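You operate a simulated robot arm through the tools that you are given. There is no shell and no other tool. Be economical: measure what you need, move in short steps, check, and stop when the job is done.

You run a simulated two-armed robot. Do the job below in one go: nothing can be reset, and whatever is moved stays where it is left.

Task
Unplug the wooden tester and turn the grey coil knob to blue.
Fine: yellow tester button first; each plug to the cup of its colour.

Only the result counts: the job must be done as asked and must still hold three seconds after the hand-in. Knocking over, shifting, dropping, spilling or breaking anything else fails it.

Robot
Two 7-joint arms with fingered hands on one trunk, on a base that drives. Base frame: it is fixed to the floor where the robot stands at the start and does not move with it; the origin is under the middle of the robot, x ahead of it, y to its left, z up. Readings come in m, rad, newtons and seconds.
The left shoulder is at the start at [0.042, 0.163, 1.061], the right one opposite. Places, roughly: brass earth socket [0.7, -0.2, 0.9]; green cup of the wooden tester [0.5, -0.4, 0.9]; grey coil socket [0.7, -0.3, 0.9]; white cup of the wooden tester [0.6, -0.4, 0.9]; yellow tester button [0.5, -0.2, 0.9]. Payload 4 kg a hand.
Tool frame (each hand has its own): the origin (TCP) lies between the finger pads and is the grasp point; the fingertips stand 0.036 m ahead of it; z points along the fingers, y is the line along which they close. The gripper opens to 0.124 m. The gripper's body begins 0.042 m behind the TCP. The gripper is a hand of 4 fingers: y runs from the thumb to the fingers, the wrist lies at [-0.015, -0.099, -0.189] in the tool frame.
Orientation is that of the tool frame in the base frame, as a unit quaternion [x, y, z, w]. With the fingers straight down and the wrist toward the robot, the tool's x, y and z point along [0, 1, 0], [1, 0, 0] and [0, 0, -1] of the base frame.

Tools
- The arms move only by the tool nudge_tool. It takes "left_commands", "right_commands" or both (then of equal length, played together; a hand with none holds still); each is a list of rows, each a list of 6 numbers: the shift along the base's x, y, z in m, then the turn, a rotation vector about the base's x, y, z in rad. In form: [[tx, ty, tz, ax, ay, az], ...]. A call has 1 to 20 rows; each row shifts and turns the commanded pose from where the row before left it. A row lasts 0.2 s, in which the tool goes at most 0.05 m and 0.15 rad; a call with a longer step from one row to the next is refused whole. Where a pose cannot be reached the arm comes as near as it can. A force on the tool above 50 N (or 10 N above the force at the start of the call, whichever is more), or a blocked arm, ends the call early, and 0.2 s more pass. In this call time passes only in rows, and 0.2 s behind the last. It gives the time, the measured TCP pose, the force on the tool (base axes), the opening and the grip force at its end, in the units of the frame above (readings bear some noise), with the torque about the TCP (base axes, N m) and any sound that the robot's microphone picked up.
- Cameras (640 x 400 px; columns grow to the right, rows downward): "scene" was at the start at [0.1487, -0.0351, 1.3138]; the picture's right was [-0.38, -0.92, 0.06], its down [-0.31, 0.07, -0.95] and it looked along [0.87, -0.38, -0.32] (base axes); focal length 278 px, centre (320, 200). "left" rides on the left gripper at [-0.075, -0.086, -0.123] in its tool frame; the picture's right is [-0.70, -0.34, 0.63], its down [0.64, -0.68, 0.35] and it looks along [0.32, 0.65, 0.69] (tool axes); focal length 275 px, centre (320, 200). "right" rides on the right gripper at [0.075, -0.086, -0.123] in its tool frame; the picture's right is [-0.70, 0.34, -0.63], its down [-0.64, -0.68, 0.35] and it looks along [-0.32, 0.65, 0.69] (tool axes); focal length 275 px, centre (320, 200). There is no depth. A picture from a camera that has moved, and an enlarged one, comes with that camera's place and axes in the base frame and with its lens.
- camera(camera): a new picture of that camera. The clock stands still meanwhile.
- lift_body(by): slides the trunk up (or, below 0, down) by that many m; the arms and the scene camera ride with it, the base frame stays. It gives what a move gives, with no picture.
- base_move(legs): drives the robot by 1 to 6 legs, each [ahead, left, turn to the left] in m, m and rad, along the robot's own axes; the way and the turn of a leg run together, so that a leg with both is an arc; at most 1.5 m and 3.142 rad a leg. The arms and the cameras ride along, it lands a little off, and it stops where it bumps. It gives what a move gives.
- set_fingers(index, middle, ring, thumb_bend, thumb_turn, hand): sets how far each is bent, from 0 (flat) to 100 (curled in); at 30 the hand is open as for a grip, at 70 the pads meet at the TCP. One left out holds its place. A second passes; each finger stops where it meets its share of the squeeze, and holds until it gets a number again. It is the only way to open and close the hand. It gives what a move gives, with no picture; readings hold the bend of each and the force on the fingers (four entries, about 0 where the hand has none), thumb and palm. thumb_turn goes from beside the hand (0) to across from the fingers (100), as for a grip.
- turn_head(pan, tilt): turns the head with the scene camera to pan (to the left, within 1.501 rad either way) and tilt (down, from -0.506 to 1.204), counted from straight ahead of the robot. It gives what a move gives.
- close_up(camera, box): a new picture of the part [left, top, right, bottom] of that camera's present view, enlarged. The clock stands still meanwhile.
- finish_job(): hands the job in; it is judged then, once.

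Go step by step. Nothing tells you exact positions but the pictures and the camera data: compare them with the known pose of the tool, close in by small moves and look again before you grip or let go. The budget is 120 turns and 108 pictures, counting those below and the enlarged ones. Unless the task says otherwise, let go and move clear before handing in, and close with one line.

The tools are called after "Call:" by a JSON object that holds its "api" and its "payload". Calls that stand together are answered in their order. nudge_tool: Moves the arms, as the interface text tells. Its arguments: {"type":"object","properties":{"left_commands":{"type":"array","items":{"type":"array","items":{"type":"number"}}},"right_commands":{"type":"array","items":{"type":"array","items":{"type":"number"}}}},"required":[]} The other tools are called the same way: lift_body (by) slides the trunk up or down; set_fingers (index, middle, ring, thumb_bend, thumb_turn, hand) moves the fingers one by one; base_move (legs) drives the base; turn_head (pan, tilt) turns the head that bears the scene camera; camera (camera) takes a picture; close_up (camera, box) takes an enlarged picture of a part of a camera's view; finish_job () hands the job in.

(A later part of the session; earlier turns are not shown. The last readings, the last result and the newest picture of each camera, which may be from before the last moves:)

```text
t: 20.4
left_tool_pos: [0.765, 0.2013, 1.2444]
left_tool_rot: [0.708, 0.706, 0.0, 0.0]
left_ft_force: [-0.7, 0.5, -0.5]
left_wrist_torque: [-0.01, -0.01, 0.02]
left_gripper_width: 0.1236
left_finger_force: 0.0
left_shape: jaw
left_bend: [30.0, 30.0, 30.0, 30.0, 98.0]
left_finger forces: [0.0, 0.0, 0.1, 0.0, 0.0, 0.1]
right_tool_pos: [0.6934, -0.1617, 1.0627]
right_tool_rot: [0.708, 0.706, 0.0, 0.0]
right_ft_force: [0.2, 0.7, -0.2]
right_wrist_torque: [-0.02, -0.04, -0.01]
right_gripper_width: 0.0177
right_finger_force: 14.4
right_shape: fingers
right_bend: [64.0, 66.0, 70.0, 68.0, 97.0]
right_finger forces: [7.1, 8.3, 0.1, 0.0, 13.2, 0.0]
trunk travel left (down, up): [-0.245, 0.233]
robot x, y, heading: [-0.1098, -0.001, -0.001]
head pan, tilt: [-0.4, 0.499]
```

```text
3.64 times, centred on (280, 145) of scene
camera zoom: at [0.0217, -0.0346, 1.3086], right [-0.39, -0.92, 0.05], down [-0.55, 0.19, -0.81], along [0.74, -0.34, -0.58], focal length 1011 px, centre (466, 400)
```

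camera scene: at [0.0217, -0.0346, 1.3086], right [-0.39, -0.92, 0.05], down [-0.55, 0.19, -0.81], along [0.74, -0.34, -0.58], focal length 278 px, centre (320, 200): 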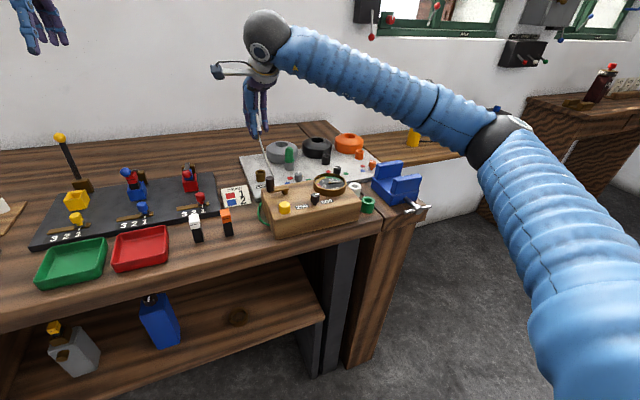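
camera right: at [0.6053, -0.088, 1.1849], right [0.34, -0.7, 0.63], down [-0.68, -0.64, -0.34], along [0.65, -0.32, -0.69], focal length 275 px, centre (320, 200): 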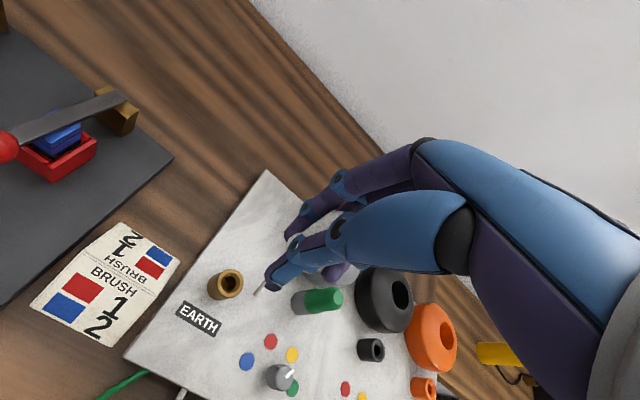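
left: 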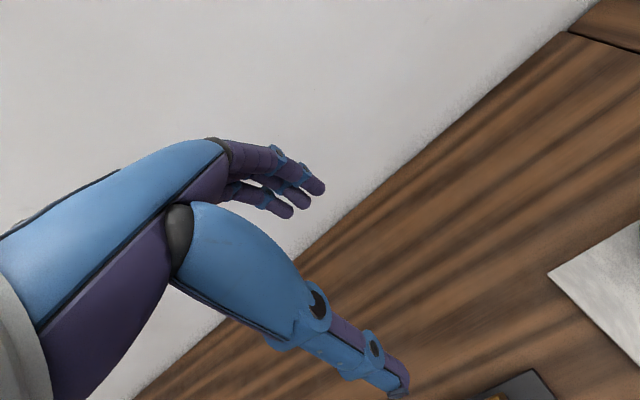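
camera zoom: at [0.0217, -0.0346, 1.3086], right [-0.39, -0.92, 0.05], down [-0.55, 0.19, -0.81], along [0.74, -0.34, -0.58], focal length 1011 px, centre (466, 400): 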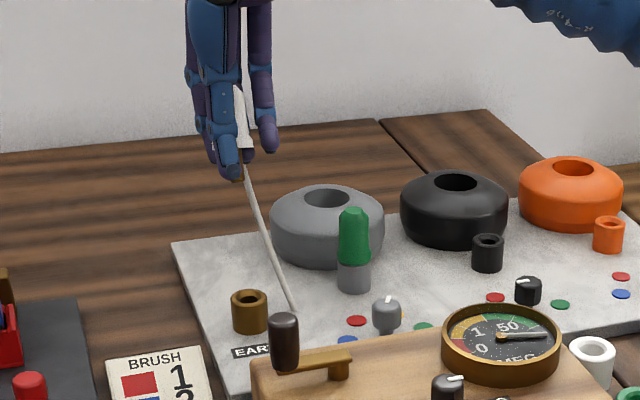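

The lead is slack (it dips to the board). The plug is held nearly upright. I'll carry it above the white cup, roughly (0.555, -0.385), staying high.

Call:
{"api": "nudge_tool", "payload": {"right_commands": [[0, 0, 0.02, 0, 0, 0], [-0.023, -0.0372, 0, 0, 0, 0], [-0.023, -0.0372, 0, 0, 0, 0], [-0.023, -0.0372, 0, 0, 0, 0], [-0.023, -0.0372, 0, 0, 0, 0], [-0.023, -0.0372, 0, 0, 0, 0], [-0.023, -0.0372, 0, 0, 0, 0]]}}

Call:
{"api": "camera", "payload": {"camera": "right"}}

Call:
{"api": "close_up", "payload": {"camera": "scene", "box": [270, 90, 430, 220]}}

```text
t: 22.0
left_tool_pos: [0.7643, 0.1998, 1.2441]
left_tool_rot: [0.708, 0.707, 0.0, 0.001]
left_ft_force: [-0.1, -0.3, -0.3]
left_wrist_torque: [0.04, -0.04, 0.04]
left_gripper_width: 0.1236
left_finger_force: 0.0
left_shape: jaw
left_bend: [30.0, 30.0, 30.0, 30.0, 98.0]
left_finger forces: [0.0, 0.0, 0.0, 0.0, 0.0, 0.0]
right_tool_pos: [0.5543, -0.385, 1.0823]
right_tool_rot: [0.708, 0.707, 0.0, -0.001]
right_ft_force: [1.2, -0.1, 0.1]
right_wrist_torque: [0.01, 0.0, 0.01]
right_gripper_width: 0.0172
right_finger_force: 14.5
right_shape: fingers
right_bend: [64.0, 66.0, 70.0, 68.0, 96.0]
right_finger forces: [7.1, 8.0, 0.0, 0.0, 13.1, 0.0]
trunk travel left (down, up): [-0.245, 0.233]
robot x, y, heading: [-0.1106, 0.0053, -0.004]
head pan, tilt: [-0.4, 0.499]
```

```text
75 pictures are left
camera right: at [0.4672, -0.312, 1.2054], right [0.34, -0.7, 0.63], down [-0.68, -0.64, -0.35], along [0.65, -0.32, -0.69], focal length 275 px, centre (320, 200)
```

right: 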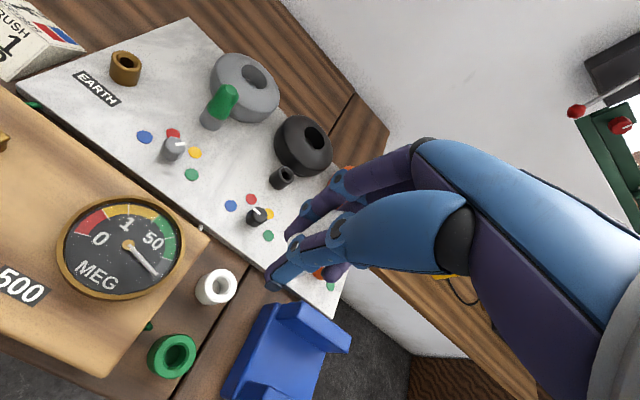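

```text
3.08 times, centred on (350, 155) of scene
camera zoom: at [0.0213, -0.0358, 1.3087], right [-0.39, -0.92, 0.05], down [-0.55, 0.19, -0.81], along [0.74, -0.34, -0.58], focal length 855 px, centre (228, 338)
```

zoom: 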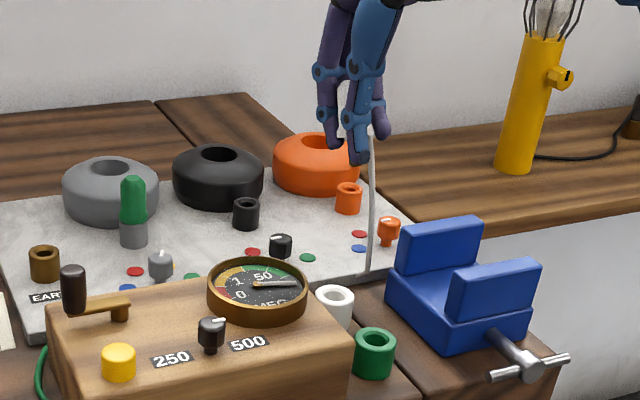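

The white cup centre comes out at about (0.552, -0.382), rim near z 0.92. I'll zoom in on the plug in the hand to see its tilt and end.

Call:
{"api": "close_up", "payload": {"camera": "scene", "box": [335, 95, 385, 140]}}

Call:
{"api": "close_up", "payload": {"camera": "right", "box": [180, 200, 380, 340]}}

```text
8.89 times, centred on (360, 118) of scene
camera zoom: at [0.0213, -0.0358, 1.3087], right [-0.39, -0.92, 0.05], down [-0.55, 0.19, -0.81], along [0.74, -0.34, -0.58], focal length 2471 px, centre (-36, 933)
```

zoom: 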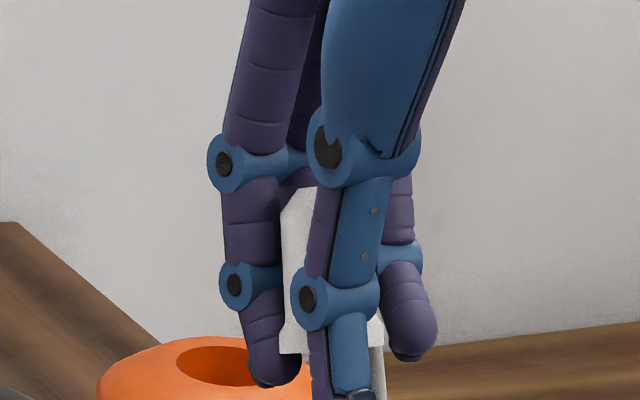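

```text
2.86 times, centred on (280, 270) of right
camera zoom: at [0.4672, -0.312, 1.2054], right [0.34, -0.7, 0.63], down [-0.68, -0.64, -0.35], along [0.65, -0.32, -0.69], focal length 786 px, centre (434, 0)
```

zoom: 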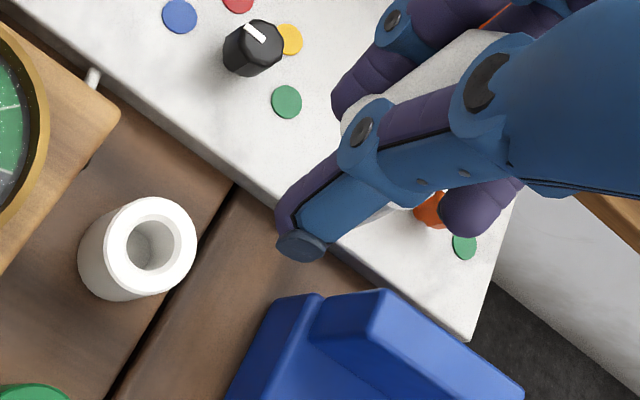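

The plug's bottom already lines up with the white cup in both views; it leans about 8° with its foot to the right. I'll straighten it and descend most of the way, then look again.

Call:
{"api": "nudge_tool", "payload": {"right_commands": [[0, -0.002, 0, 0.12, 0, 0], [0, -0.001, -0.03, 0, 0, 0], [0, 0, -0.035, 0, 0, 0], [0, 0, -0.035, 0, 0, 0]]}}

Call:
{"api": "close_up", "payload": {"camera": "scene", "box": [320, 120, 420, 220]}}

Call:
{"api": "close_up", "payload": {"camera": "right", "box": [180, 200, 380, 340]}}

```text
t: 23.0
left_tool_pos: [0.7658, 0.1999, 1.2431]
left_tool_rot: [0.708, 0.707, 0.0, -0.001]
left_ft_force: [-1.2, 1.4, 0.2]
left_wrist_torque: [-0.01, 0.01, -0.04]
left_gripper_width: 0.1236
left_finger_force: 0.0
left_shape: jaw
left_bend: [30.0, 30.0, 30.0, 30.0, 98.0]
left_finger forces: [0.1, 0.0, 0.0, 0.0, 0.1, 0.1]
right_tool_pos: [0.5534, -0.3877, 0.9817]
right_tool_rot: [0.707, 0.704, 0.043, -0.043]
right_ft_force: [-0.6, -0.1, -0.6]
right_wrist_torque: [-0.02, 0.01, -0.01]
right_gripper_width: 0.0172
right_finger_force: 13.7
right_shape: fingers
right_bend: [64.0, 66.0, 70.0, 68.0, 96.0]
right_finger forces: [6.9, 8.0, 0.0, 0.1, 12.8, 0.0]
trunk travel left (down, up): [-0.245, 0.233]
robot x, y, heading: [-0.1103, -0.0007, -0.002]
head pan, tilt: [-0.4, 0.499]
```

```text
4.00 times, centred on (370, 170) of scene
camera zoom: at [0.0224, -0.0352, 1.3085], right [-0.39, -0.92, 0.05], down [-0.55, 0.19, -0.81], along [0.74, -0.34, -0.58], focal length 1112 px, centre (120, 320)
```

zoom: 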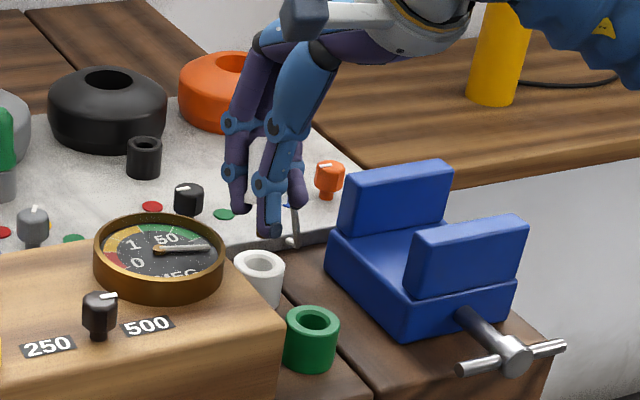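

```text
2.86 times, centred on (280, 270) of right
camera zoom: at [0.4667, -0.3301, 1.1136], right [0.33, -0.77, 0.55], down [-0.68, -0.6, -0.42], along [0.65, -0.23, -0.72], focal length 786 px, centre (434, 0)
```

zoom: 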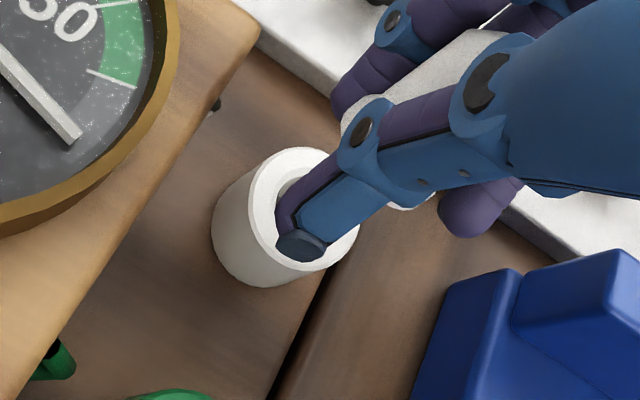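

The plug is nearly over the cup; I estimate it needs about 4 mm to the right. I'll shift and go down to just above the rim, then check from both cameras.

Call:
{"api": "nudge_tool", "payload": {"right_commands": [[0, -0.004, 0, 0, 0, 0], [0, 0, -0.01, 0, 0, 0]]}}

Call:
{"api": "close_up", "payload": {"camera": "scene", "box": [335, 140, 395, 190]}}

Call:
{"api": "close_up", "payload": {"camera": "right", "box": [220, 220, 340, 300]}}

```text
t: 23.6
left_tool_pos: [0.766, 0.2003, 1.2436]
left_tool_rot: [0.707, 0.707, 0.0, 0.0]
left_ft_force: [-0.3, 0.3, 0.9]
left_wrist_torque: [-0.03, -0.01, 0.0]
left_gripper_width: 0.1237
left_finger_force: 0.0
left_shape: jaw
left_bend: [30.0, 30.0, 30.0, 30.0, 98.0]
left_finger forces: [0.0, 0.0, 0.1, 0.0, 0.1, 0.1]
right_tool_pos: [0.5538, -0.3919, 0.9716]
right_tool_rot: [0.706, 0.705, 0.042, -0.043]
right_ft_force: [-1.1, -0.5, -0.7]
right_wrist_torque: [0.02, 0.0, 0.0]
right_gripper_width: 0.0173
right_finger_force: 13.5
right_shape: fingers
right_bend: [64.0, 66.0, 70.0, 68.0, 96.0]
right_finger forces: [6.9, 8.0, 0.0, 0.1, 12.7, 0.0]
trunk travel left (down, up): [-0.245, 0.233]
robot x, y, heading: [-0.1081, -0.0026, -0.003]
head pan, tilt: [-0.4, 0.499]
```

```text
8.00 times, centred on (365, 165) of scene
camera zoom: at [0.0223, -0.0351, 1.3085], right [-0.39, -0.92, 0.05], down [-0.55, 0.19, -0.81], along [0.74, -0.34, -0.58], focal length 2224 px, centre (-40, 480)
```

zoom: 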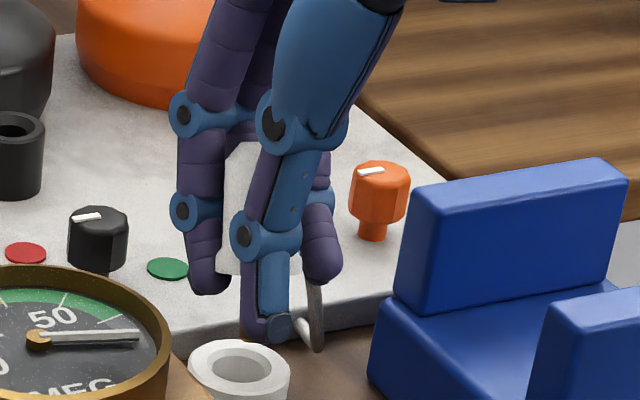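

```text
5.00 times, centred on (280, 260) of right
camera zoom: at [0.467, -0.3343, 1.1031], right [0.34, -0.77, 0.55], down [-0.68, -0.6, -0.42], along [0.65, -0.23, -0.73], focal length 1376 px, centre (520, -100)
```

zoom: 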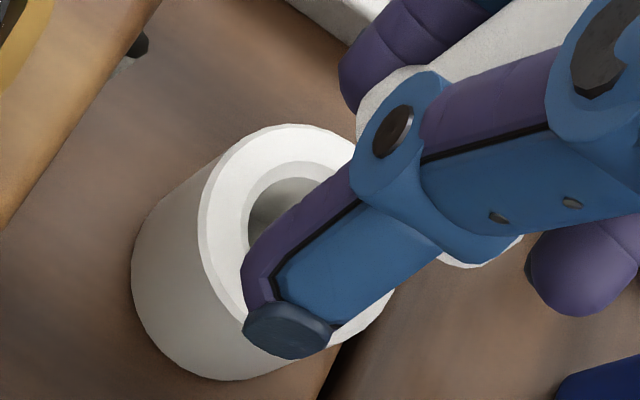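

The pin should go into the cup's hole; I'm about 2 mm off in both views. I'll correct by (+1.3, +1.5) mm and lower gently.

Call:
{"api": "nudge_tool", "payload": {"right_commands": [[0.0013, 0.0015, 0, 0, 0, 0], [0, 0, -0.004, 0, 0, 0], [0, 0, -0.004, 0, 0, 0]]}}

Call:
{"api": "close_up", "payload": {"camera": "scene", "box": [335, 140, 395, 190]}}

Call:
{"api": "close_up", "payload": {"camera": "right", "box": [220, 220, 340, 300]}}

```text
t: 24.4
left_tool_pos: [0.7658, 0.2012, 1.244]
left_tool_rot: [0.708, 0.706, 0.0, 0.0]
left_ft_force: [0.2, 0.3, 0.5]
left_wrist_torque: [-0.01, 0.0, -0.02]
left_gripper_width: 0.124
left_finger_force: 0.0
left_shape: jaw
left_bend: [30.0, 30.0, 30.0, 30.0, 98.0]
left_finger forces: [0.1, 0.0, 0.0, 0.1, 0.0, 0.0]
right_tool_pos: [0.5555, -0.3905, 0.9648]
right_tool_rot: [0.707, 0.705, 0.043, -0.043]
right_ft_force: [-0.1, -0.2, -0.9]
right_wrist_torque: [0.0, 0.02, -0.02]
right_gripper_width: 0.0172
right_finger_force: 13.5
right_shape: fingers
right_bend: [64.0, 66.0, 70.0, 68.0, 96.0]
right_finger forces: [6.8, 8.0, 0.0, 0.0, 12.7, 0.0]
trunk travel left (down, up): [-0.245, 0.233]
robot x, y, heading: [-0.1109, 0.0003, -0.001]
head pan, tilt: [-0.4, 0.499]
```

```text
8.00 times, centred on (365, 165) of scene
camera zoom: at [0.0223, -0.0351, 1.3085], right [-0.39, -0.92, 0.05], down [-0.55, 0.19, -0.81], along [0.74, -0.34, -0.58], focal length 2224 px, centre (-40, 480)
```

zoom: 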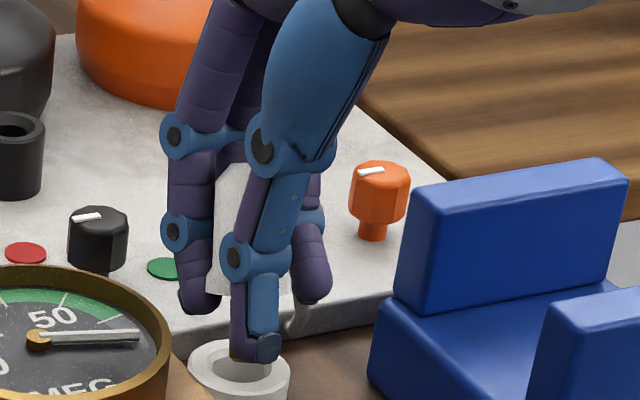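

```text
5.00 times, centred on (280, 260) of right
camera zoom: at [0.4686, -0.3325, 1.0947], right [0.34, -0.77, 0.55], down [-0.68, -0.6, -0.42], along [0.65, -0.23, -0.73], focal length 1376 px, centre (520, -100)
```

zoom: 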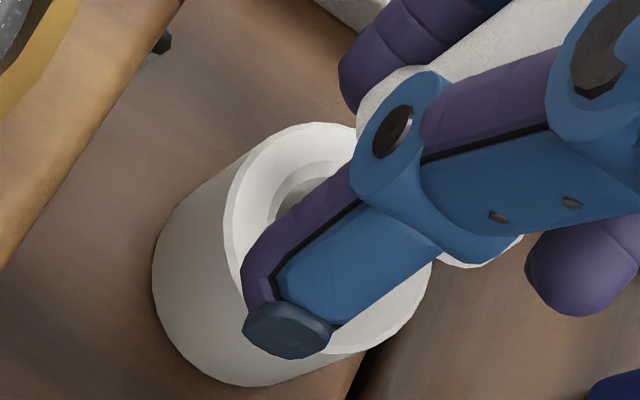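

Both views now agree within about 1–2 mm. I'll nudge 1 mm right and keep lowering in small steps, watching the force.

Call:
{"api": "nudge_tool", "payload": {"right_commands": [[0.0005, -0.001, -0.002, 0, 0, 0], [0, 0, -0.002, 0, 0, 0], [0, 0, -0.002, 0, 0, 0]]}}

Call:
{"api": "close_up", "payload": {"camera": "scene", "box": [335, 140, 395, 190]}}

```text
t: 25.2
left_tool_pos: [0.7653, 0.2006, 1.243]
left_tool_rot: [0.707, 0.707, 0.0, -0.001]
left_ft_force: [0.0, -0.6, -0.3]
left_wrist_torque: [0.01, 0.01, -0.02]
left_gripper_width: 0.1236
left_finger_force: 0.1
left_shape: jaw
left_bend: [30.0, 30.0, 30.0, 30.0, 98.0]
left_finger forces: [0.0, 0.0, 0.0, 0.0, 0.0, 0.1]
right_tool_pos: [0.5564, -0.3913, 0.9587]
right_tool_rot: [0.707, 0.705, 0.043, -0.043]
right_ft_force: [-0.4, -0.5, -0.6]
right_wrist_torque: [-0.02, -0.02, 0.02]
right_gripper_width: 0.0176
right_finger_force: 13.8
right_shape: fingers
right_bend: [64.0, 66.0, 70.0, 68.0, 96.0]
right_finger forces: [6.8, 7.9, 0.0, 0.1, 12.8, 0.0]
trunk travel left (down, up): [-0.245, 0.233]
robot x, y, heading: [-0.1122, 0.0003, -0.004]
head pan, tilt: [-0.4, 0.499]
```

```text
8.00 times, centred on (365, 165) of scene
camera zoom: at [0.0222, -0.0351, 1.3085], right [-0.39, -0.92, 0.05], down [-0.55, 0.19, -0.81], along [0.74, -0.34, -0.58], focal length 2224 px, centre (-40, 480)
```

zoom: 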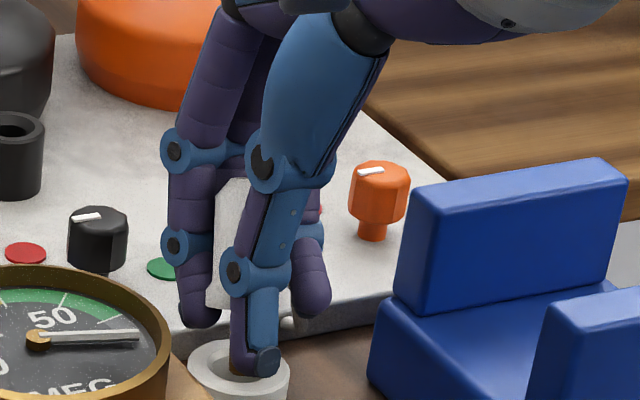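

The tip is still about 1 cm above the rim (rim nearer z 0.911). I'll check the right camera again at this height.

Call:
{"api": "close_up", "payload": {"camera": "right", "box": [200, 200, 400, 340]}}

```text
2.86 times, centred on (300, 270) of right
camera zoom: at [0.4694, -0.3339, 1.0887], right [0.34, -0.77, 0.55], down [-0.68, -0.6, -0.42], along [0.65, -0.23, -0.73], focal length 786 px, centre (377, 0)
```

zoom: 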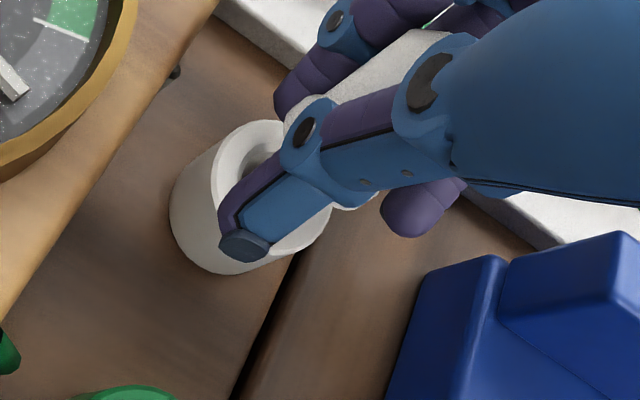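

By direct measurement the plug foot projects onto the cup centre in this view too. Continuing down in small steps.

Call:
{"api": "nudge_tool", "payload": {"right_commands": [[0, 0, -0.003, 0, 0, 0], [0, 0, -0.003, 0, 0, 0], [0, 0, -0.003, 0, 0, 0]]}}

Call:
{"api": "close_up", "payload": {"camera": "scene", "box": [335, 140, 395, 190]}}

Call:
{"api": "close_up", "payload": {"camera": "right", "box": [200, 200, 400, 340]}}

```text
t: 26.0
left_tool_pos: [0.7641, 0.201, 1.2443]
left_tool_rot: [0.708, 0.707, 0.0, 0.0]
left_ft_force: [0.9, 0.6, 0.9]
left_wrist_torque: [0.0, 0.01, 0.01]
left_gripper_width: 0.1238
left_finger_force: 0.1
left_shape: jaw
left_bend: [30.0, 30.0, 30.0, 30.0, 98.0]
left_finger forces: [0.0, 0.0, 0.1, 0.0, 0.1, 0.0]
right_tool_pos: [0.5568, -0.3918, 0.9532]
right_tool_rot: [0.707, 0.705, 0.043, -0.041]
right_ft_force: [7.2, -0.9, 15.7]
right_wrist_torque: [-0.03, -0.31, -0.03]
right_gripper_width: 0.0159
right_finger_force: 16.4
right_shape: fingers
right_bend: [64.0, 65.0, 70.0, 69.0, 96.0]
right_finger forces: [6.8, 12.7, 0.1, 0.0, 13.8, 0.0]
trunk travel left (down, up): [-0.245, 0.233]
robot x, y, heading: [-0.1088, -0.0025, -0.001]
head pan, tilt: [-0.4, 0.499]
```

```text
8.00 times, centred on (365, 165) of scene
camera zoom: at [0.0216, -0.0346, 1.3089], right [-0.39, -0.92, 0.05], down [-0.55, 0.19, -0.81], along [0.74, -0.34, -0.58], focal length 2224 px, centre (-40, 480)
```

zoom: 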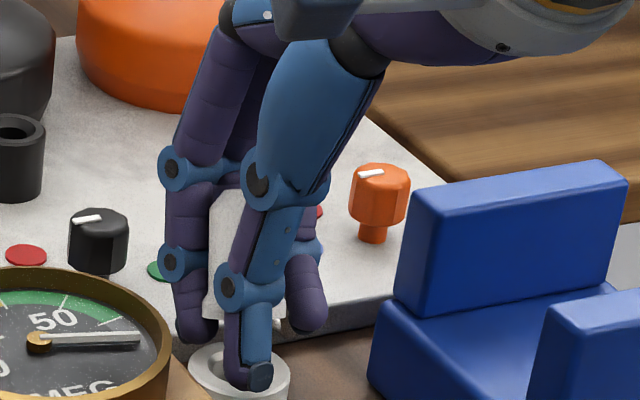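

```text
2.86 times, centred on (300, 270) of right
camera zoom: at [0.4692, -0.3335, 1.0824], right [0.33, -0.77, 0.55], down [-0.68, -0.6, -0.42], along [0.65, -0.23, -0.72], focal length 786 px, centre (377, 0)
```

zoom: 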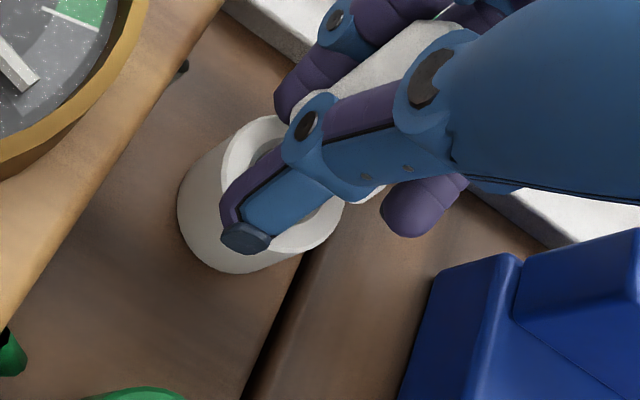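

There is contact with a push toward +x, as if the pin rides the near chamfer of the hole. I'll back up 3 mm, shift 2 mm in +x and try again.

Call:
{"api": "nudge_tool", "payload": {"right_commands": [[0, 0, 0.003, 0, 0, 0], [0.002, 0, 0, 0, 0, 0], [0, 0, -0.003, 0, 0, 0]]}}

```text
t: 26.8
left_tool_pos: [0.7629, 0.2006, 1.2447]
left_tool_rot: [0.708, 0.706, 0.0, 0.0]
left_ft_force: [-0.8, 0.4, -0.1]
left_wrist_torque: [-0.02, -0.01, 0.0]
left_gripper_width: 0.1238
left_finger_force: 0.1
left_shape: jaw
left_bend: [30.0, 30.0, 30.0, 30.0, 98.0]
left_finger forces: [0.0, 0.0, 0.0, 0.0, 0.0, 0.0]
right_tool_pos: [0.5584, -0.3923, 0.9516]
right_tool_rot: [0.707, 0.705, 0.043, -0.041]
right_ft_force: [3.1, -0.1, 15.3]
right_wrist_torque: [-0.05, -0.26, 0.02]
right_gripper_width: 0.0162
right_finger_force: 26.0
right_shape: fingers
right_bend: [65.0, 66.0, 70.0, 68.0, 96.0]
right_finger forces: [5.7, 29.2, 0.0, 0.0, 16.6, 0.0]
trunk travel left (down, up): [-0.245, 0.233]
robot x, y, heading: [-0.1089, 0.0009, -0.002]
head pan, tilt: [-0.4, 0.499]
```

The far fingertip now touches the rim. To test whether the pin is in the hole, I'll rise 2 mm and probe sideways a few millimetres.

Call:
{"api": "nudge_tool", "payload": {"right_commands": [[-0.001, 0, 0.003, 0, 0, 0], [0, 0.003, 0, 0, 0, 0], [0, 0.002, 0, 0, 0, 0]]}}

Call:
{"api": "nudge_tool", "payload": {"right_commands": [[0, -0.005, 0, 0, 0, 0], [0, -0.003, 0, 0, 0, 0], [0, -0.002, 0, 0, 0, 0]]}}

```text
t: 27.6
left_tool_pos: [0.7658, 0.1996, 1.243]
left_tool_rot: [0.708, 0.706, 0.0, 0.0]
left_ft_force: [0.0, 0.5, 0.1]
left_wrist_torque: [0.0, -0.02, 0.0]
left_gripper_width: 0.1236
left_finger_force: 0.0
left_shape: jaw
left_bend: [30.0, 30.0, 30.0, 30.0, 98.0]
left_finger forces: [0.0, 0.0, 0.0, 0.1, 0.1, 0.0]
right_tool_pos: [0.5584, -0.3863, 0.9522]
right_tool_rot: [0.707, 0.705, 0.041, -0.043]
right_ft_force: [3.2, -6.1, 5.2]
right_wrist_torque: [-0.31, -0.15, 0.01]
right_gripper_width: 0.0154
right_finger_force: 15.7
right_shape: fingers
right_bend: [65.0, 66.0, 70.0, 68.0, 96.0]
right_finger forces: [6.3, 13.2, 0.0, 0.0, 12.0, 0.0]
trunk travel left (down, up): [-0.245, 0.233]
robot x, y, heading: [-0.1104, -0.0022, -0.003]
head pan, tilt: [-0.4, 0.499]
```

```text
t: 28.4
left_tool_pos: [0.7654, 0.2018, 1.2435]
left_tool_rot: [0.708, 0.706, -0.001, 0.001]
left_ft_force: [-0.6, 0.2, -0.4]
left_wrist_torque: [-0.02, 0.03, -0.02]
left_gripper_width: 0.1236
left_finger_force: 0.1
left_shape: jaw
left_bend: [30.0, 30.0, 30.0, 30.0, 98.0]
left_finger forces: [0.0, 0.1, 0.0, 0.0, 0.0, 0.0]
right_tool_pos: [0.5585, -0.3957, 0.9524]
right_tool_rot: [0.707, 0.705, 0.042, -0.043]
right_ft_force: [1.6, 3.0, 1.8]
right_wrist_torque: [0.14, -0.06, -0.06]
right_gripper_width: 0.0154
right_finger_force: 13.6
right_shape: fingers
right_bend: [65.0, 66.0, 70.0, 68.0, 96.0]
right_finger forces: [7.2, 8.2, 0.0, 0.1, 11.9, 0.0]
trunk travel left (down, up): [-0.245, 0.233]
robot x, y, heading: [-0.1085, 0.0002, -0.001]
head pan, tilt: [-0.4, 0.499]
```

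The side forces act about 5 cm below the grasp point, deeper than the fingertips, so the pin is in the hole. I'll centre it, lower to contact and release with a small opening (the green cup is near the thumb).

Call:
{"api": "nudge_tool", "payload": {"right_commands": [[0.001, 0.003, 0, 0, 0, 0], [0, 0, -0.003, 0, 0, 0]]}}

Call:
{"api": "set_fingers", "payload": {"hand": "right", "index": 56, "middle": 56, "ring": 56, "thumb_bend": 58}}

Call:
{"api": "close_up", "payload": {"camera": "scene", "box": [335, 140, 395, 190]}}

Call:
{"api": "close_up", "payload": {"camera": "right", "box": [200, 200, 400, 340]}}

```text
t: 29.0
left_tool_pos: [0.7648, 0.2005, 1.2439]
left_tool_rot: [0.708, 0.707, 0.0, 0.0]
left_ft_force: [-1.5, -0.1, 0.0]
left_wrist_torque: [0.04, -0.02, -0.01]
left_gripper_width: 0.1237
left_finger_force: 0.0
left_shape: jaw
left_bend: [30.0, 30.0, 30.0, 30.0, 98.0]
left_finger forces: [0.0, 0.0, 0.0, 0.0, 0.0, 0.0]
right_tool_pos: [0.5575, -0.3938, 0.9504]
right_tool_rot: [0.708, 0.704, 0.043, -0.042]
right_ft_force: [2.8, -1.7, 10.6]
right_wrist_torque: [-0.11, -0.25, -0.02]
right_gripper_width: 0.0154
right_finger_force: 21.3
right_shape: fingers
right_bend: [65.0, 66.0, 70.0, 68.0, 96.0]
right_finger forces: [6.2, 22.5, 0.1, 0.0, 14.3, 0.1]
trunk travel left (down, up): [-0.245, 0.233]
robot x, y, heading: [-0.1097, -0.005, -0.0]
head pan, tilt: [-0.4, 0.499]
```

```text
t: 30.0
left_tool_pos: [0.765, 0.201, 1.2426]
left_tool_rot: [0.708, 0.706, 0.0, 0.0]
left_ft_force: [0.6, -0.6, 0.2]
left_wrist_torque: [0.0, 0.0, 0.03]
left_gripper_width: 0.1239
left_finger_force: 0.0
left_shape: jaw
left_bend: [30.0, 30.0, 30.0, 30.0, 98.0]
left_finger forces: [0.0, 0.1, 0.0, 0.1, 0.0, 0.0]
right_tool_pos: [0.5587, -0.3936, 0.9492]
right_tool_rot: [0.707, 0.704, 0.043, -0.042]
right_ft_force: [0.5, 0.2, 0.0]
right_wrist_torque: [-0.02, -0.02, 0.0]
right_gripper_width: 0.0417
right_finger_force: 0.1
right_shape: fingers
right_bend: [56.0, 56.0, 56.0, 57.0, 97.0]
right_finger forces: [0.0, 0.0, 0.0, 0.0, 0.0, 0.0]
trunk travel left (down, up): [-0.245, 0.233]
robot x, y, heading: [-0.1106, 0.0031, -0.004]
head pan, tilt: [-0.4, 0.499]
```

```text
8.00 times, centred on (365, 165) of scene
camera zoom: at [0.0221, -0.035, 1.3085], right [-0.39, -0.92, 0.05], down [-0.55, 0.19, -0.81], along [0.74, -0.34, -0.58], focal length 2224 px, centre (-40, 480)
```

zoom: 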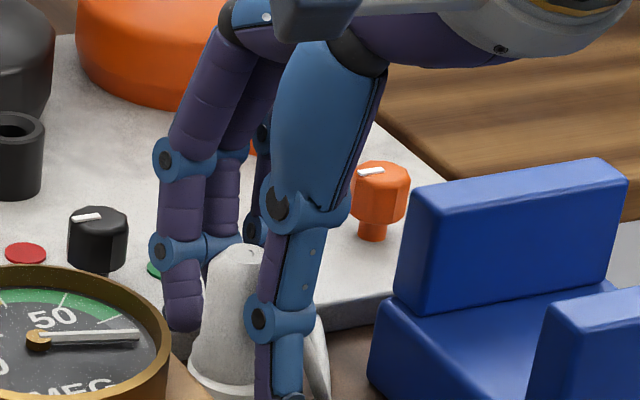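

```text
2.86 times, centred on (300, 270) of right
camera zoom: at [0.4719, -0.3353, 1.0799], right [0.34, -0.77, 0.55], down [-0.68, -0.6, -0.42], along [0.65, -0.23, -0.73], focal length 786 px, centre (377, 0)
```

zoom: 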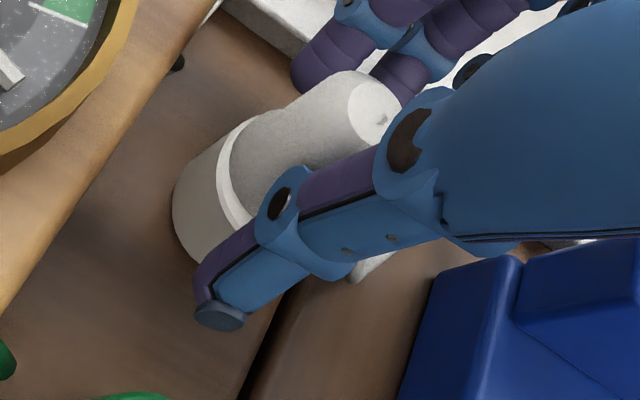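

The white plug dropped in and stands seated, upright. I'll open a little more and lift straight away.

Call:
{"api": "nudge_tool", "payload": {"right_commands": [[0, 0, 0.02, 0, 0, 0], [0, 0, 0.03, 0, 0, 0], [0, 0, 0.04, 0, 0, 0], [0, 0, 0.04, 0, 0, 0], [0, 0, 0.04, 0, 0, 0]]}}

Call:
{"api": "close_up", "payload": {"camera": "scene", "box": [240, 110, 420, 240]}}

Call:
{"api": "close_up", "payload": {"camera": "right", "box": [40, 100, 360, 320]}}

```text
t: 31.2
left_tool_pos: [0.7652, 0.201, 1.2441]
left_tool_rot: [0.707, 0.707, 0.0, 0.001]
left_ft_force: [0.3, 0.4, -0.4]
left_wrist_torque: [-0.02, 0.02, 0.01]
left_gripper_width: 0.1239
left_finger_force: 0.0
left_shape: jaw
left_bend: [30.0, 30.0, 30.0, 30.0, 98.0]
left_finger forces: [0.0, 0.0, 0.1, 0.0, 0.1, 0.0]
right_tool_pos: [0.5563, -0.3928, 1.1203]
right_tool_rot: [0.707, 0.704, 0.044, -0.042]
right_ft_force: [0.4, 0.6, 0.3]
right_wrist_torque: [-0.02, 0.01, -0.02]
right_gripper_width: 0.0418
right_finger_force: 0.1
right_shape: fingers
right_bend: [56.0, 56.0, 56.0, 57.0, 97.0]
right_finger forces: [0.0, 0.1, 0.1, 0.0, 0.1, 0.1]
trunk travel left (down, up): [-0.245, 0.233]
robot x, y, heading: [-0.1115, -0.0002, -0.003]
head pan, tilt: [-0.4, 0.499]
```

```text
3.08 times, centred on (330, 175) of scene
camera zoom: at [0.0218, -0.0346, 1.3086], right [-0.39, -0.92, 0.05], down [-0.55, 0.19, -0.81], along [0.74, -0.34, -0.58], focal length 855 px, centre (289, 277)
```

zoom: 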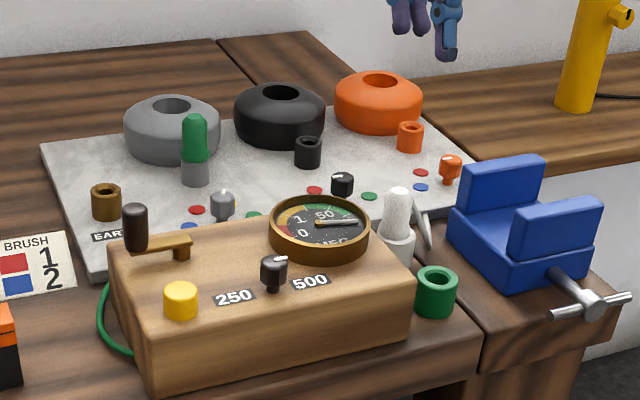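

```text
1.82 times, centred on (200, 210) of right
camera zoom: at [0.4691, -0.3355, 1.2509], right [0.33, -0.77, 0.55], down [-0.68, -0.6, -0.42], along [0.65, -0.23, -0.72], focal length 500 px, centre (538, 182)
```

zoom: 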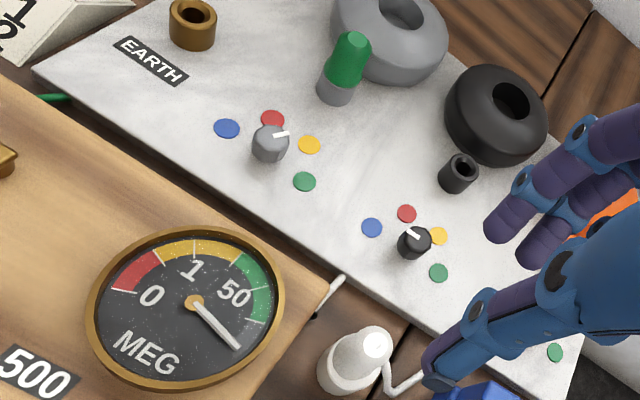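

The white plug is in its cup, and the grey knob points at yellow. Now the green plug at (0.7305, -0.2565): its gap to the grey coil is small, so I'll turn the hand 90° to grip along y with the ring finger curled away.

Call:
{"api": "set_fingers", "payload": {"hand": "right", "index": 45, "middle": 45, "ring": 100, "thumb_bend": 45}}

Call:
{"api": "nudge_tool", "payload": {"right_commands": [[0, 0, 0.01, -0.12, 0, 0], [0.0157, 0.0124, 0, 0, 0, 0.1428], [0.0157, 0.0124, 0, 0, 0, 0.1428], [0.0157, 0.0124, 0, 0, 0, 0.1428], [0.0157, 0.0124, 0, 0, 0, 0.1428], [0.0157, 0.0124, 0, 0, 0, 0.1428], [0.0157, 0.0124, 0, 0, 0, 0.1428], [0.0157, 0.0124, 0, 0, 0, 0.1428], [0.0157, 0.0124, 0, 0, 0, 0.1428], [0.0157, 0.0124, 0, 0, 0, 0.1428], [0.0157, 0.0124, 0, 0, 0, 0.1428], [0.0157, 0.0124, 0, 0, 0, 0.1428]]}}

Call:
{"api": "close_up", "payload": {"camera": "scene", "box": [230, 60, 410, 190]}}

Call:
{"api": "camera", "payload": {"camera": "right"}}

```text
t: 32.2
left_tool_pos: [0.7648, 0.2003, 1.2438]
left_tool_rot: [0.708, 0.707, 0.0, 0.0]
left_ft_force: [0.7, 1.4, -0.6]
left_wrist_torque: [-0.03, 0.01, 0.0]
left_gripper_width: 0.1237
left_finger_force: 0.1
left_shape: jaw
left_bend: [30.0, 30.0, 30.0, 30.0, 98.0]
left_finger forces: [0.0, 0.1, 0.0, 0.1, 0.0, 0.1]
right_tool_pos: [0.5578, -0.3931, 1.1204]
right_tool_rot: [0.707, 0.705, 0.043, -0.042]
right_ft_force: [-0.3, -0.3, 0.4]
right_wrist_torque: [-0.02, -0.03, -0.01]
right_gripper_width: 0.0773
right_finger_force: 0.0
right_shape: fingers
right_bend: [45.0, 45.0, 100.0, 45.0, 97.0]
right_finger forces: [0.0, 0.1, 0.0, 0.0, 0.1, 0.0]
trunk travel left (down, up): [-0.245, 0.233]
robot x, y, heading: [-0.112, 0.0005, -0.001]
head pan, tilt: [-0.4, 0.499]
```

```text
t: 34.8
left_tool_pos: [0.7652, 0.2001, 1.2434]
left_tool_rot: [0.708, 0.706, 0.0, 0.001]
left_ft_force: [-0.4, 0.2, 0.0]
left_wrist_torque: [0.0, 0.03, 0.01]
left_gripper_width: 0.1236
left_finger_force: 0.1
left_shape: jaw
left_bend: [30.0, 30.0, 30.0, 30.0, 98.0]
left_finger forces: [0.0, 0.0, 0.0, 0.0, 0.0, 0.0]
right_tool_pos: [0.6279, -0.3403, 1.1293]
right_tool_rot: [0.461, 0.888, 0.0, 0.0]
right_ft_force: [0.6, 0.8, 0.6]
right_wrist_torque: [0.01, 0.01, 0.05]
right_gripper_width: 0.0775
right_finger_force: 0.1
right_shape: fingers
right_bend: [45.0, 45.0, 100.0, 45.0, 97.0]
right_finger forces: [0.0, 0.0, 0.0, 0.0, 0.1, 0.1]
right hand out of reach, approached as far as the arm can: row 6, 7, 8, 9, 10, 11, 12
trunk travel left (down, up): [-0.245, 0.233]
robot x, y, heading: [-0.1105, 0.0013, -0.003]
head pan, tilt: [-0.4, 0.499]
```

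```text
3.08 times, centred on (320, 125) of scene
camera zoom: at [0.0221, -0.035, 1.3085], right [-0.39, -0.92, 0.05], down [-0.55, 0.19, -0.81], along [0.74, -0.34, -0.58], focal length 855 px, centre (320, 431)
```

zoom: 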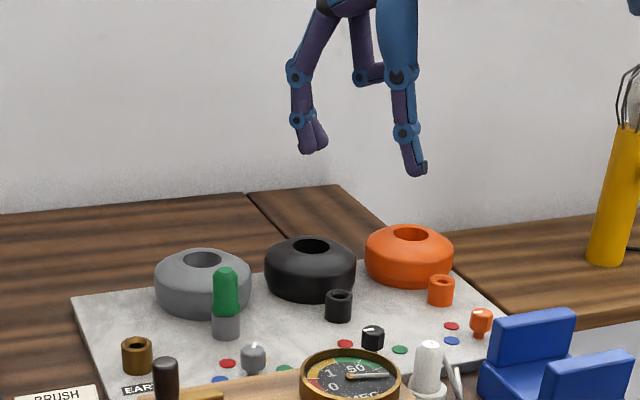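

```text
56 pictures are left
camera right: at [0.5117, -0.33, 1.253], right [0.68, -0.37, 0.63], down [-0.19, -0.92, -0.35], along [0.71, 0.12, -0.69], focal length 275 px, centre (320, 200)
```

right: 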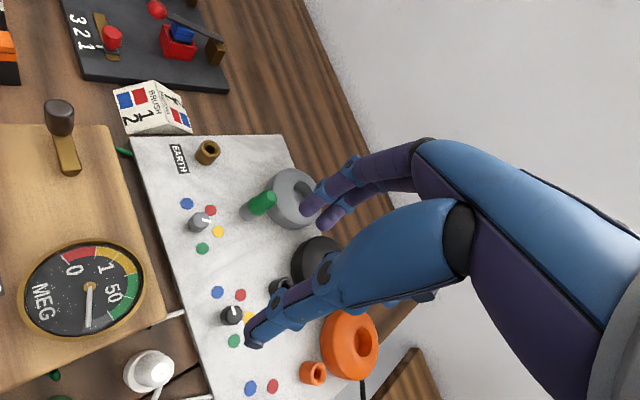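

The arm can't turn that far from here. I'll raise the hand clear and reposition the base to the right with a left turn, so the hand's natural direction comes in more from the right side.

Call:
{"api": "nudge_tool", "payload": {"right_commands": [[-0.01, 0, 0.045, 0, 0, 0], [-0.01, 0, 0.045, 0, 0, 0], [-0.01, 0, 0.045, 0, 0, 0], [0, 0, 0.045, 0, 0, 0]]}}

Call:
{"api": "base_move", "payload": {"legs": [[-0.15, -0.65, 0.65]]}}

Call:
{"api": "turn_head", "payload": {"pan": -0.15, "tilt": 0.55}}

Call:
{"api": "camera", "payload": {"camera": "scene"}}

```text
t: 35.8
left_tool_pos: [0.7645, 0.2014, 1.2435]
left_tool_rot: [0.708, 0.707, -0.001, 0.0]
left_ft_force: [-0.2, 0.2, 0.3]
left_wrist_torque: [-0.04, -0.03, -0.01]
left_gripper_width: 0.1237
left_finger_force: 0.0
left_shape: jaw
left_bend: [30.0, 30.0, 30.0, 30.0, 98.0]
left_finger forces: [0.1, 0.0, 0.1, 0.1, 0.1, 0.1]
right_tool_pos: [0.5958, -0.3402, 1.3104]
right_tool_rot: [0.46, 0.888, 0.0, 0.0]
right_ft_force: [0.3, 0.5, -0.1]
right_wrist_torque: [-0.04, -0.03, 0.0]
right_gripper_width: 0.0775
right_finger_force: 0.2
right_shape: fingers
right_bend: [45.0, 45.0, 100.0, 45.0, 97.0]
right_finger forces: [0.1, 0.0, 0.0, 0.0, 0.0, 0.1]
trunk travel left (down, up): [-0.245, 0.233]
robot x, y, heading: [-0.1122, -0.0013, -0.002]
head pan, tilt: [-0.4, 0.499]
```

```text
t: 39.5
left_tool_pos: [0.5252, 0.0482, 1.2449]
left_tool_rot: [0.438, 0.899, 0.0, 0.0]
left_ft_force: [0.1, -0.1, 0.2]
left_wrist_torque: [0.01, 0.01, -0.01]
left_gripper_width: 0.1237
left_finger_force: 0.1
left_shape: jaw
left_bend: [30.0, 30.0, 30.0, 30.0, 98.0]
left_finger forces: [0.0, 0.1, 0.0, 0.0, 0.1, 0.1]
right_tool_pos: [0.7275, -0.4812, 1.3103]
right_tool_rot: [0.145, 0.989, 0.0, -0.001]
right_ft_force: [0.8, -0.6, -0.3]
right_wrist_torque: [-0.01, -0.01, 0.0]
right_gripper_width: 0.0773
right_finger_force: 0.0
right_shape: fingers
right_bend: [45.0, 45.0, 100.0, 45.0, 97.0]
right_finger forces: [0.1, 0.0, 0.1, 0.0, 0.1, 0.0]
trunk travel left (down, up): [-0.245, 0.233]
robot x, y, heading: [-0.0314, -0.6504, 0.666]
head pan, tilt: [-0.4, 0.499]
```

```text
t: 40.3
left_tool_pos: [0.5249, 0.0487, 1.2429]
left_tool_rot: [0.438, 0.899, 0.0, 0.0]
left_ft_force: [0.6, -0.9, -0.1]
left_wrist_torque: [0.03, 0.01, -0.05]
left_gripper_width: 0.1238
left_finger_force: 0.1
left_shape: jaw
left_bend: [30.0, 30.0, 30.0, 30.0, 98.0]
left_finger forces: [0.1, 0.1, 0.1, 0.0, 0.1, 0.0]
right_tool_pos: [0.7282, -0.4818, 1.3113]
right_tool_rot: [0.145, 0.989, 0.0, -0.001]
right_ft_force: [0.1, 0.3, 0.3]
right_wrist_torque: [-0.01, 0.02, -0.03]
right_gripper_width: 0.0775
right_finger_force: 0.0
right_shape: fingers
right_bend: [45.0, 45.0, 100.0, 45.0, 97.0]
right_finger forces: [0.0, 0.1, 0.0, 0.0, 0.0, 0.0]
trunk travel left (down, up): [-0.245, 0.233]
robot x, y, heading: [-0.0398, -0.6492, 0.667]
head pan, tilt: [-0.15, 0.55]
```

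```text
55 pictures are left
camera scene: at [0.0773, -0.5756, 1.3033], right [0.49, -0.87, 0.02], down [-0.54, -0.32, -0.78], along [0.68, 0.37, -0.63], focal length 278 px, centre (320, 200)
```

scene: 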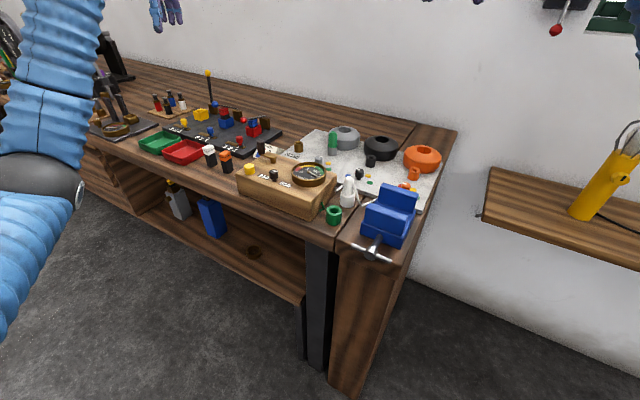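

The hand's closing line now points at about 73°, which is just what I need for the green plug. Moving above it.

Call:
{"api": "nudge_tool", "payload": {"right_commands": [[0, 0.045, 0, 0, 0, 0], [0, 0.045, 0, 0, 0, 0], [0, 0.045, 0, 0, 0, 0], [0, 0.045, 0, 0, 0, 0], [0.0015, 0.0455, 0, 0, 0, 0], [0, 0, -0.05, 0, 0, 0], [0, 0, -0.05, 0, 0, 0], [0, 0, -0.05, 0, 0, 0], [0, 0, -0.05, 0, 0, 0], [0, 0, -0.04, 0, 0, 0]]}}

Call:
{"api": "close_up", "payload": {"camera": "scene", "box": [260, 60, 440, 200]}}

Call:
{"api": "camera", "payload": {"camera": "right"}}

```text
t: 42.5
left_tool_pos: [0.5256, 0.0506, 1.2426]
left_tool_rot: [0.437, 0.9, -0.001, 0.0]
left_ft_force: [0.7, -0.4, 0.2]
left_wrist_torque: [-0.02, 0.01, -0.01]
left_gripper_width: 0.1238
left_finger_force: 0.0
left_shape: jaw
left_bend: [30.0, 30.0, 30.0, 30.0, 98.0]
left_finger forces: [0.0, 0.0, 0.1, 0.1, 0.1, 0.1]
right_tool_pos: [0.7323, -0.2545, 1.0671]
right_tool_rot: [0.143, 0.99, 0.0, 0.0]
right_ft_force: [0.0, 0.3, 0.0]
right_wrist_torque: [-0.01, 0.01, 0.0]
right_gripper_width: 0.0776
right_finger_force: 0.1
right_shape: fingers
right_bend: [45.0, 45.0, 100.0, 45.0, 97.0]
right_finger forces: [0.1, 0.0, 0.0, 0.1, 0.0, 0.0]
trunk travel left (down, up): [-0.245, 0.233]
robot x, y, heading: [-0.0391, -0.6532, 0.667]
head pan, tilt: [-0.15, 0.55]
```

```text
2.86 times, centred on (350, 130) of scene
camera zoom: at [0.0779, -0.5755, 1.3032], right [0.49, -0.87, 0.02], down [-0.54, -0.32, -0.78], along [0.68, 0.37, -0.63], focal length 794 px, centre (234, 400)
```

zoom: 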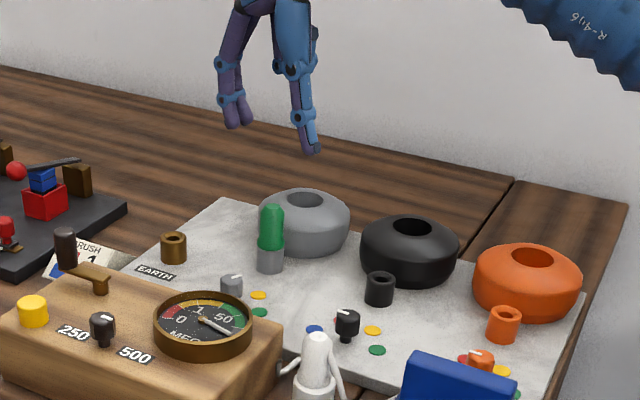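

```text
53 pictures are left
camera right: at [0.634, -0.3167, 1.1912], right [0.76, 0.12, 0.63], down [0.42, -0.84, -0.35], along [0.49, 0.53, -0.69], focal length 275 px, centre (320, 200)
```

right: 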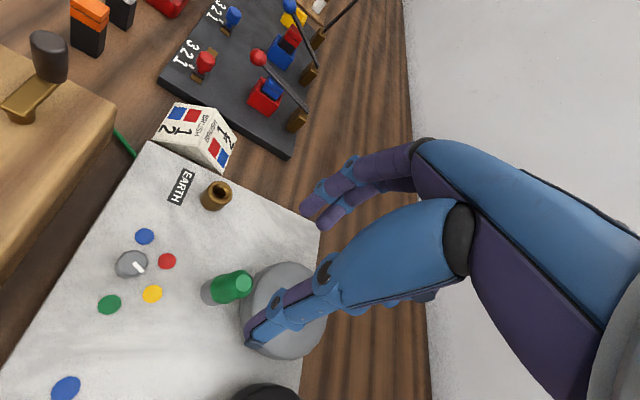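

The green plug axis comes out at (0.7295, -0.257). I'll centre on it and descend, gripping a bit higher this time so the fingertips clear the cup later.

Call:
{"api": "nudge_tool", "payload": {"right_commands": [[-0.003, -0.003, -0.02, 0, 0, 0], [0, 0, -0.035, 0, 0, 0], [0, 0, -0.03, 0, 0, 0]]}}

Call:
{"api": "close_up", "payload": {"camera": "scene", "box": [300, 90, 400, 170]}}

Call:
{"api": "close_up", "payload": {"camera": "right", "box": [160, 150, 400, 350]}}

```text
t: 43.3
left_tool_pos: [0.5258, 0.0504, 1.2443]
left_tool_rot: [0.437, 0.899, -0.001, -0.001]
left_ft_force: [0.2, 0.4, 0.4]
left_wrist_torque: [0.0, 0.04, 0.0]
left_gripper_width: 0.1237
left_finger_force: 0.0
left_shape: jaw
left_bend: [30.0, 30.0, 30.0, 30.0, 98.0]
left_finger forces: [0.1, 0.0, 0.1, 0.0, 0.0, 0.0]
right_tool_pos: [0.7278, -0.2585, 0.9872]
right_tool_rot: [0.144, 0.99, -0.001, -0.001]
right_ft_force: [0.7, -0.4, -0.4]
right_wrist_torque: [0.01, 0.03, -0.01]
right_gripper_width: 0.0777
right_finger_force: 0.1
right_shape: fingers
right_bend: [45.0, 45.0, 100.0, 45.0, 97.0]
right_finger forces: [0.0, 0.0, 0.0, 0.0, 0.0, 0.0]
trunk travel left (down, up): [-0.245, 0.233]
robot x, y, heading: [-0.0372, -0.6504, 0.663]
head pan, tilt: [-0.15, 0.55]
```

```text
5.00 times, centred on (350, 130) of scene
camera zoom: at [0.0778, -0.5758, 1.3032], right [0.49, -0.87, 0.02], down [-0.54, -0.32, -0.78], along [0.68, 0.37, -0.63], focal length 1390 px, centre (170, 550)
```

zoom: 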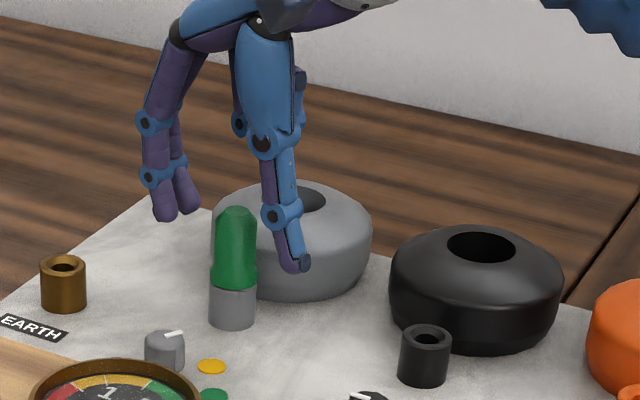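

```text
2.00 times, centred on (280, 250) of right
camera zoom: at [0.6293, -0.3207, 1.1083], right [0.76, 0.12, 0.63], down [0.42, -0.84, -0.35], along [0.49, 0.53, -0.69], focal length 551 px, centre (400, 100)
```

zoom: 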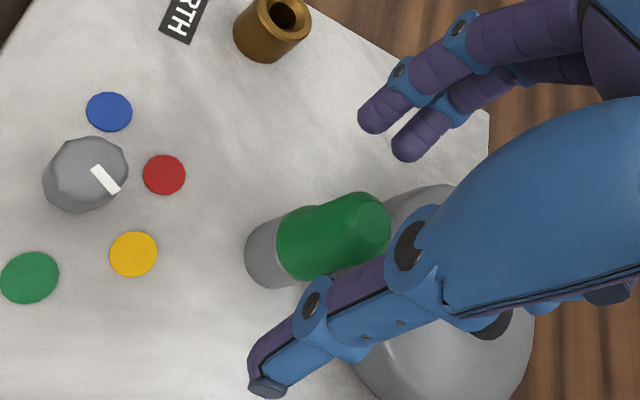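

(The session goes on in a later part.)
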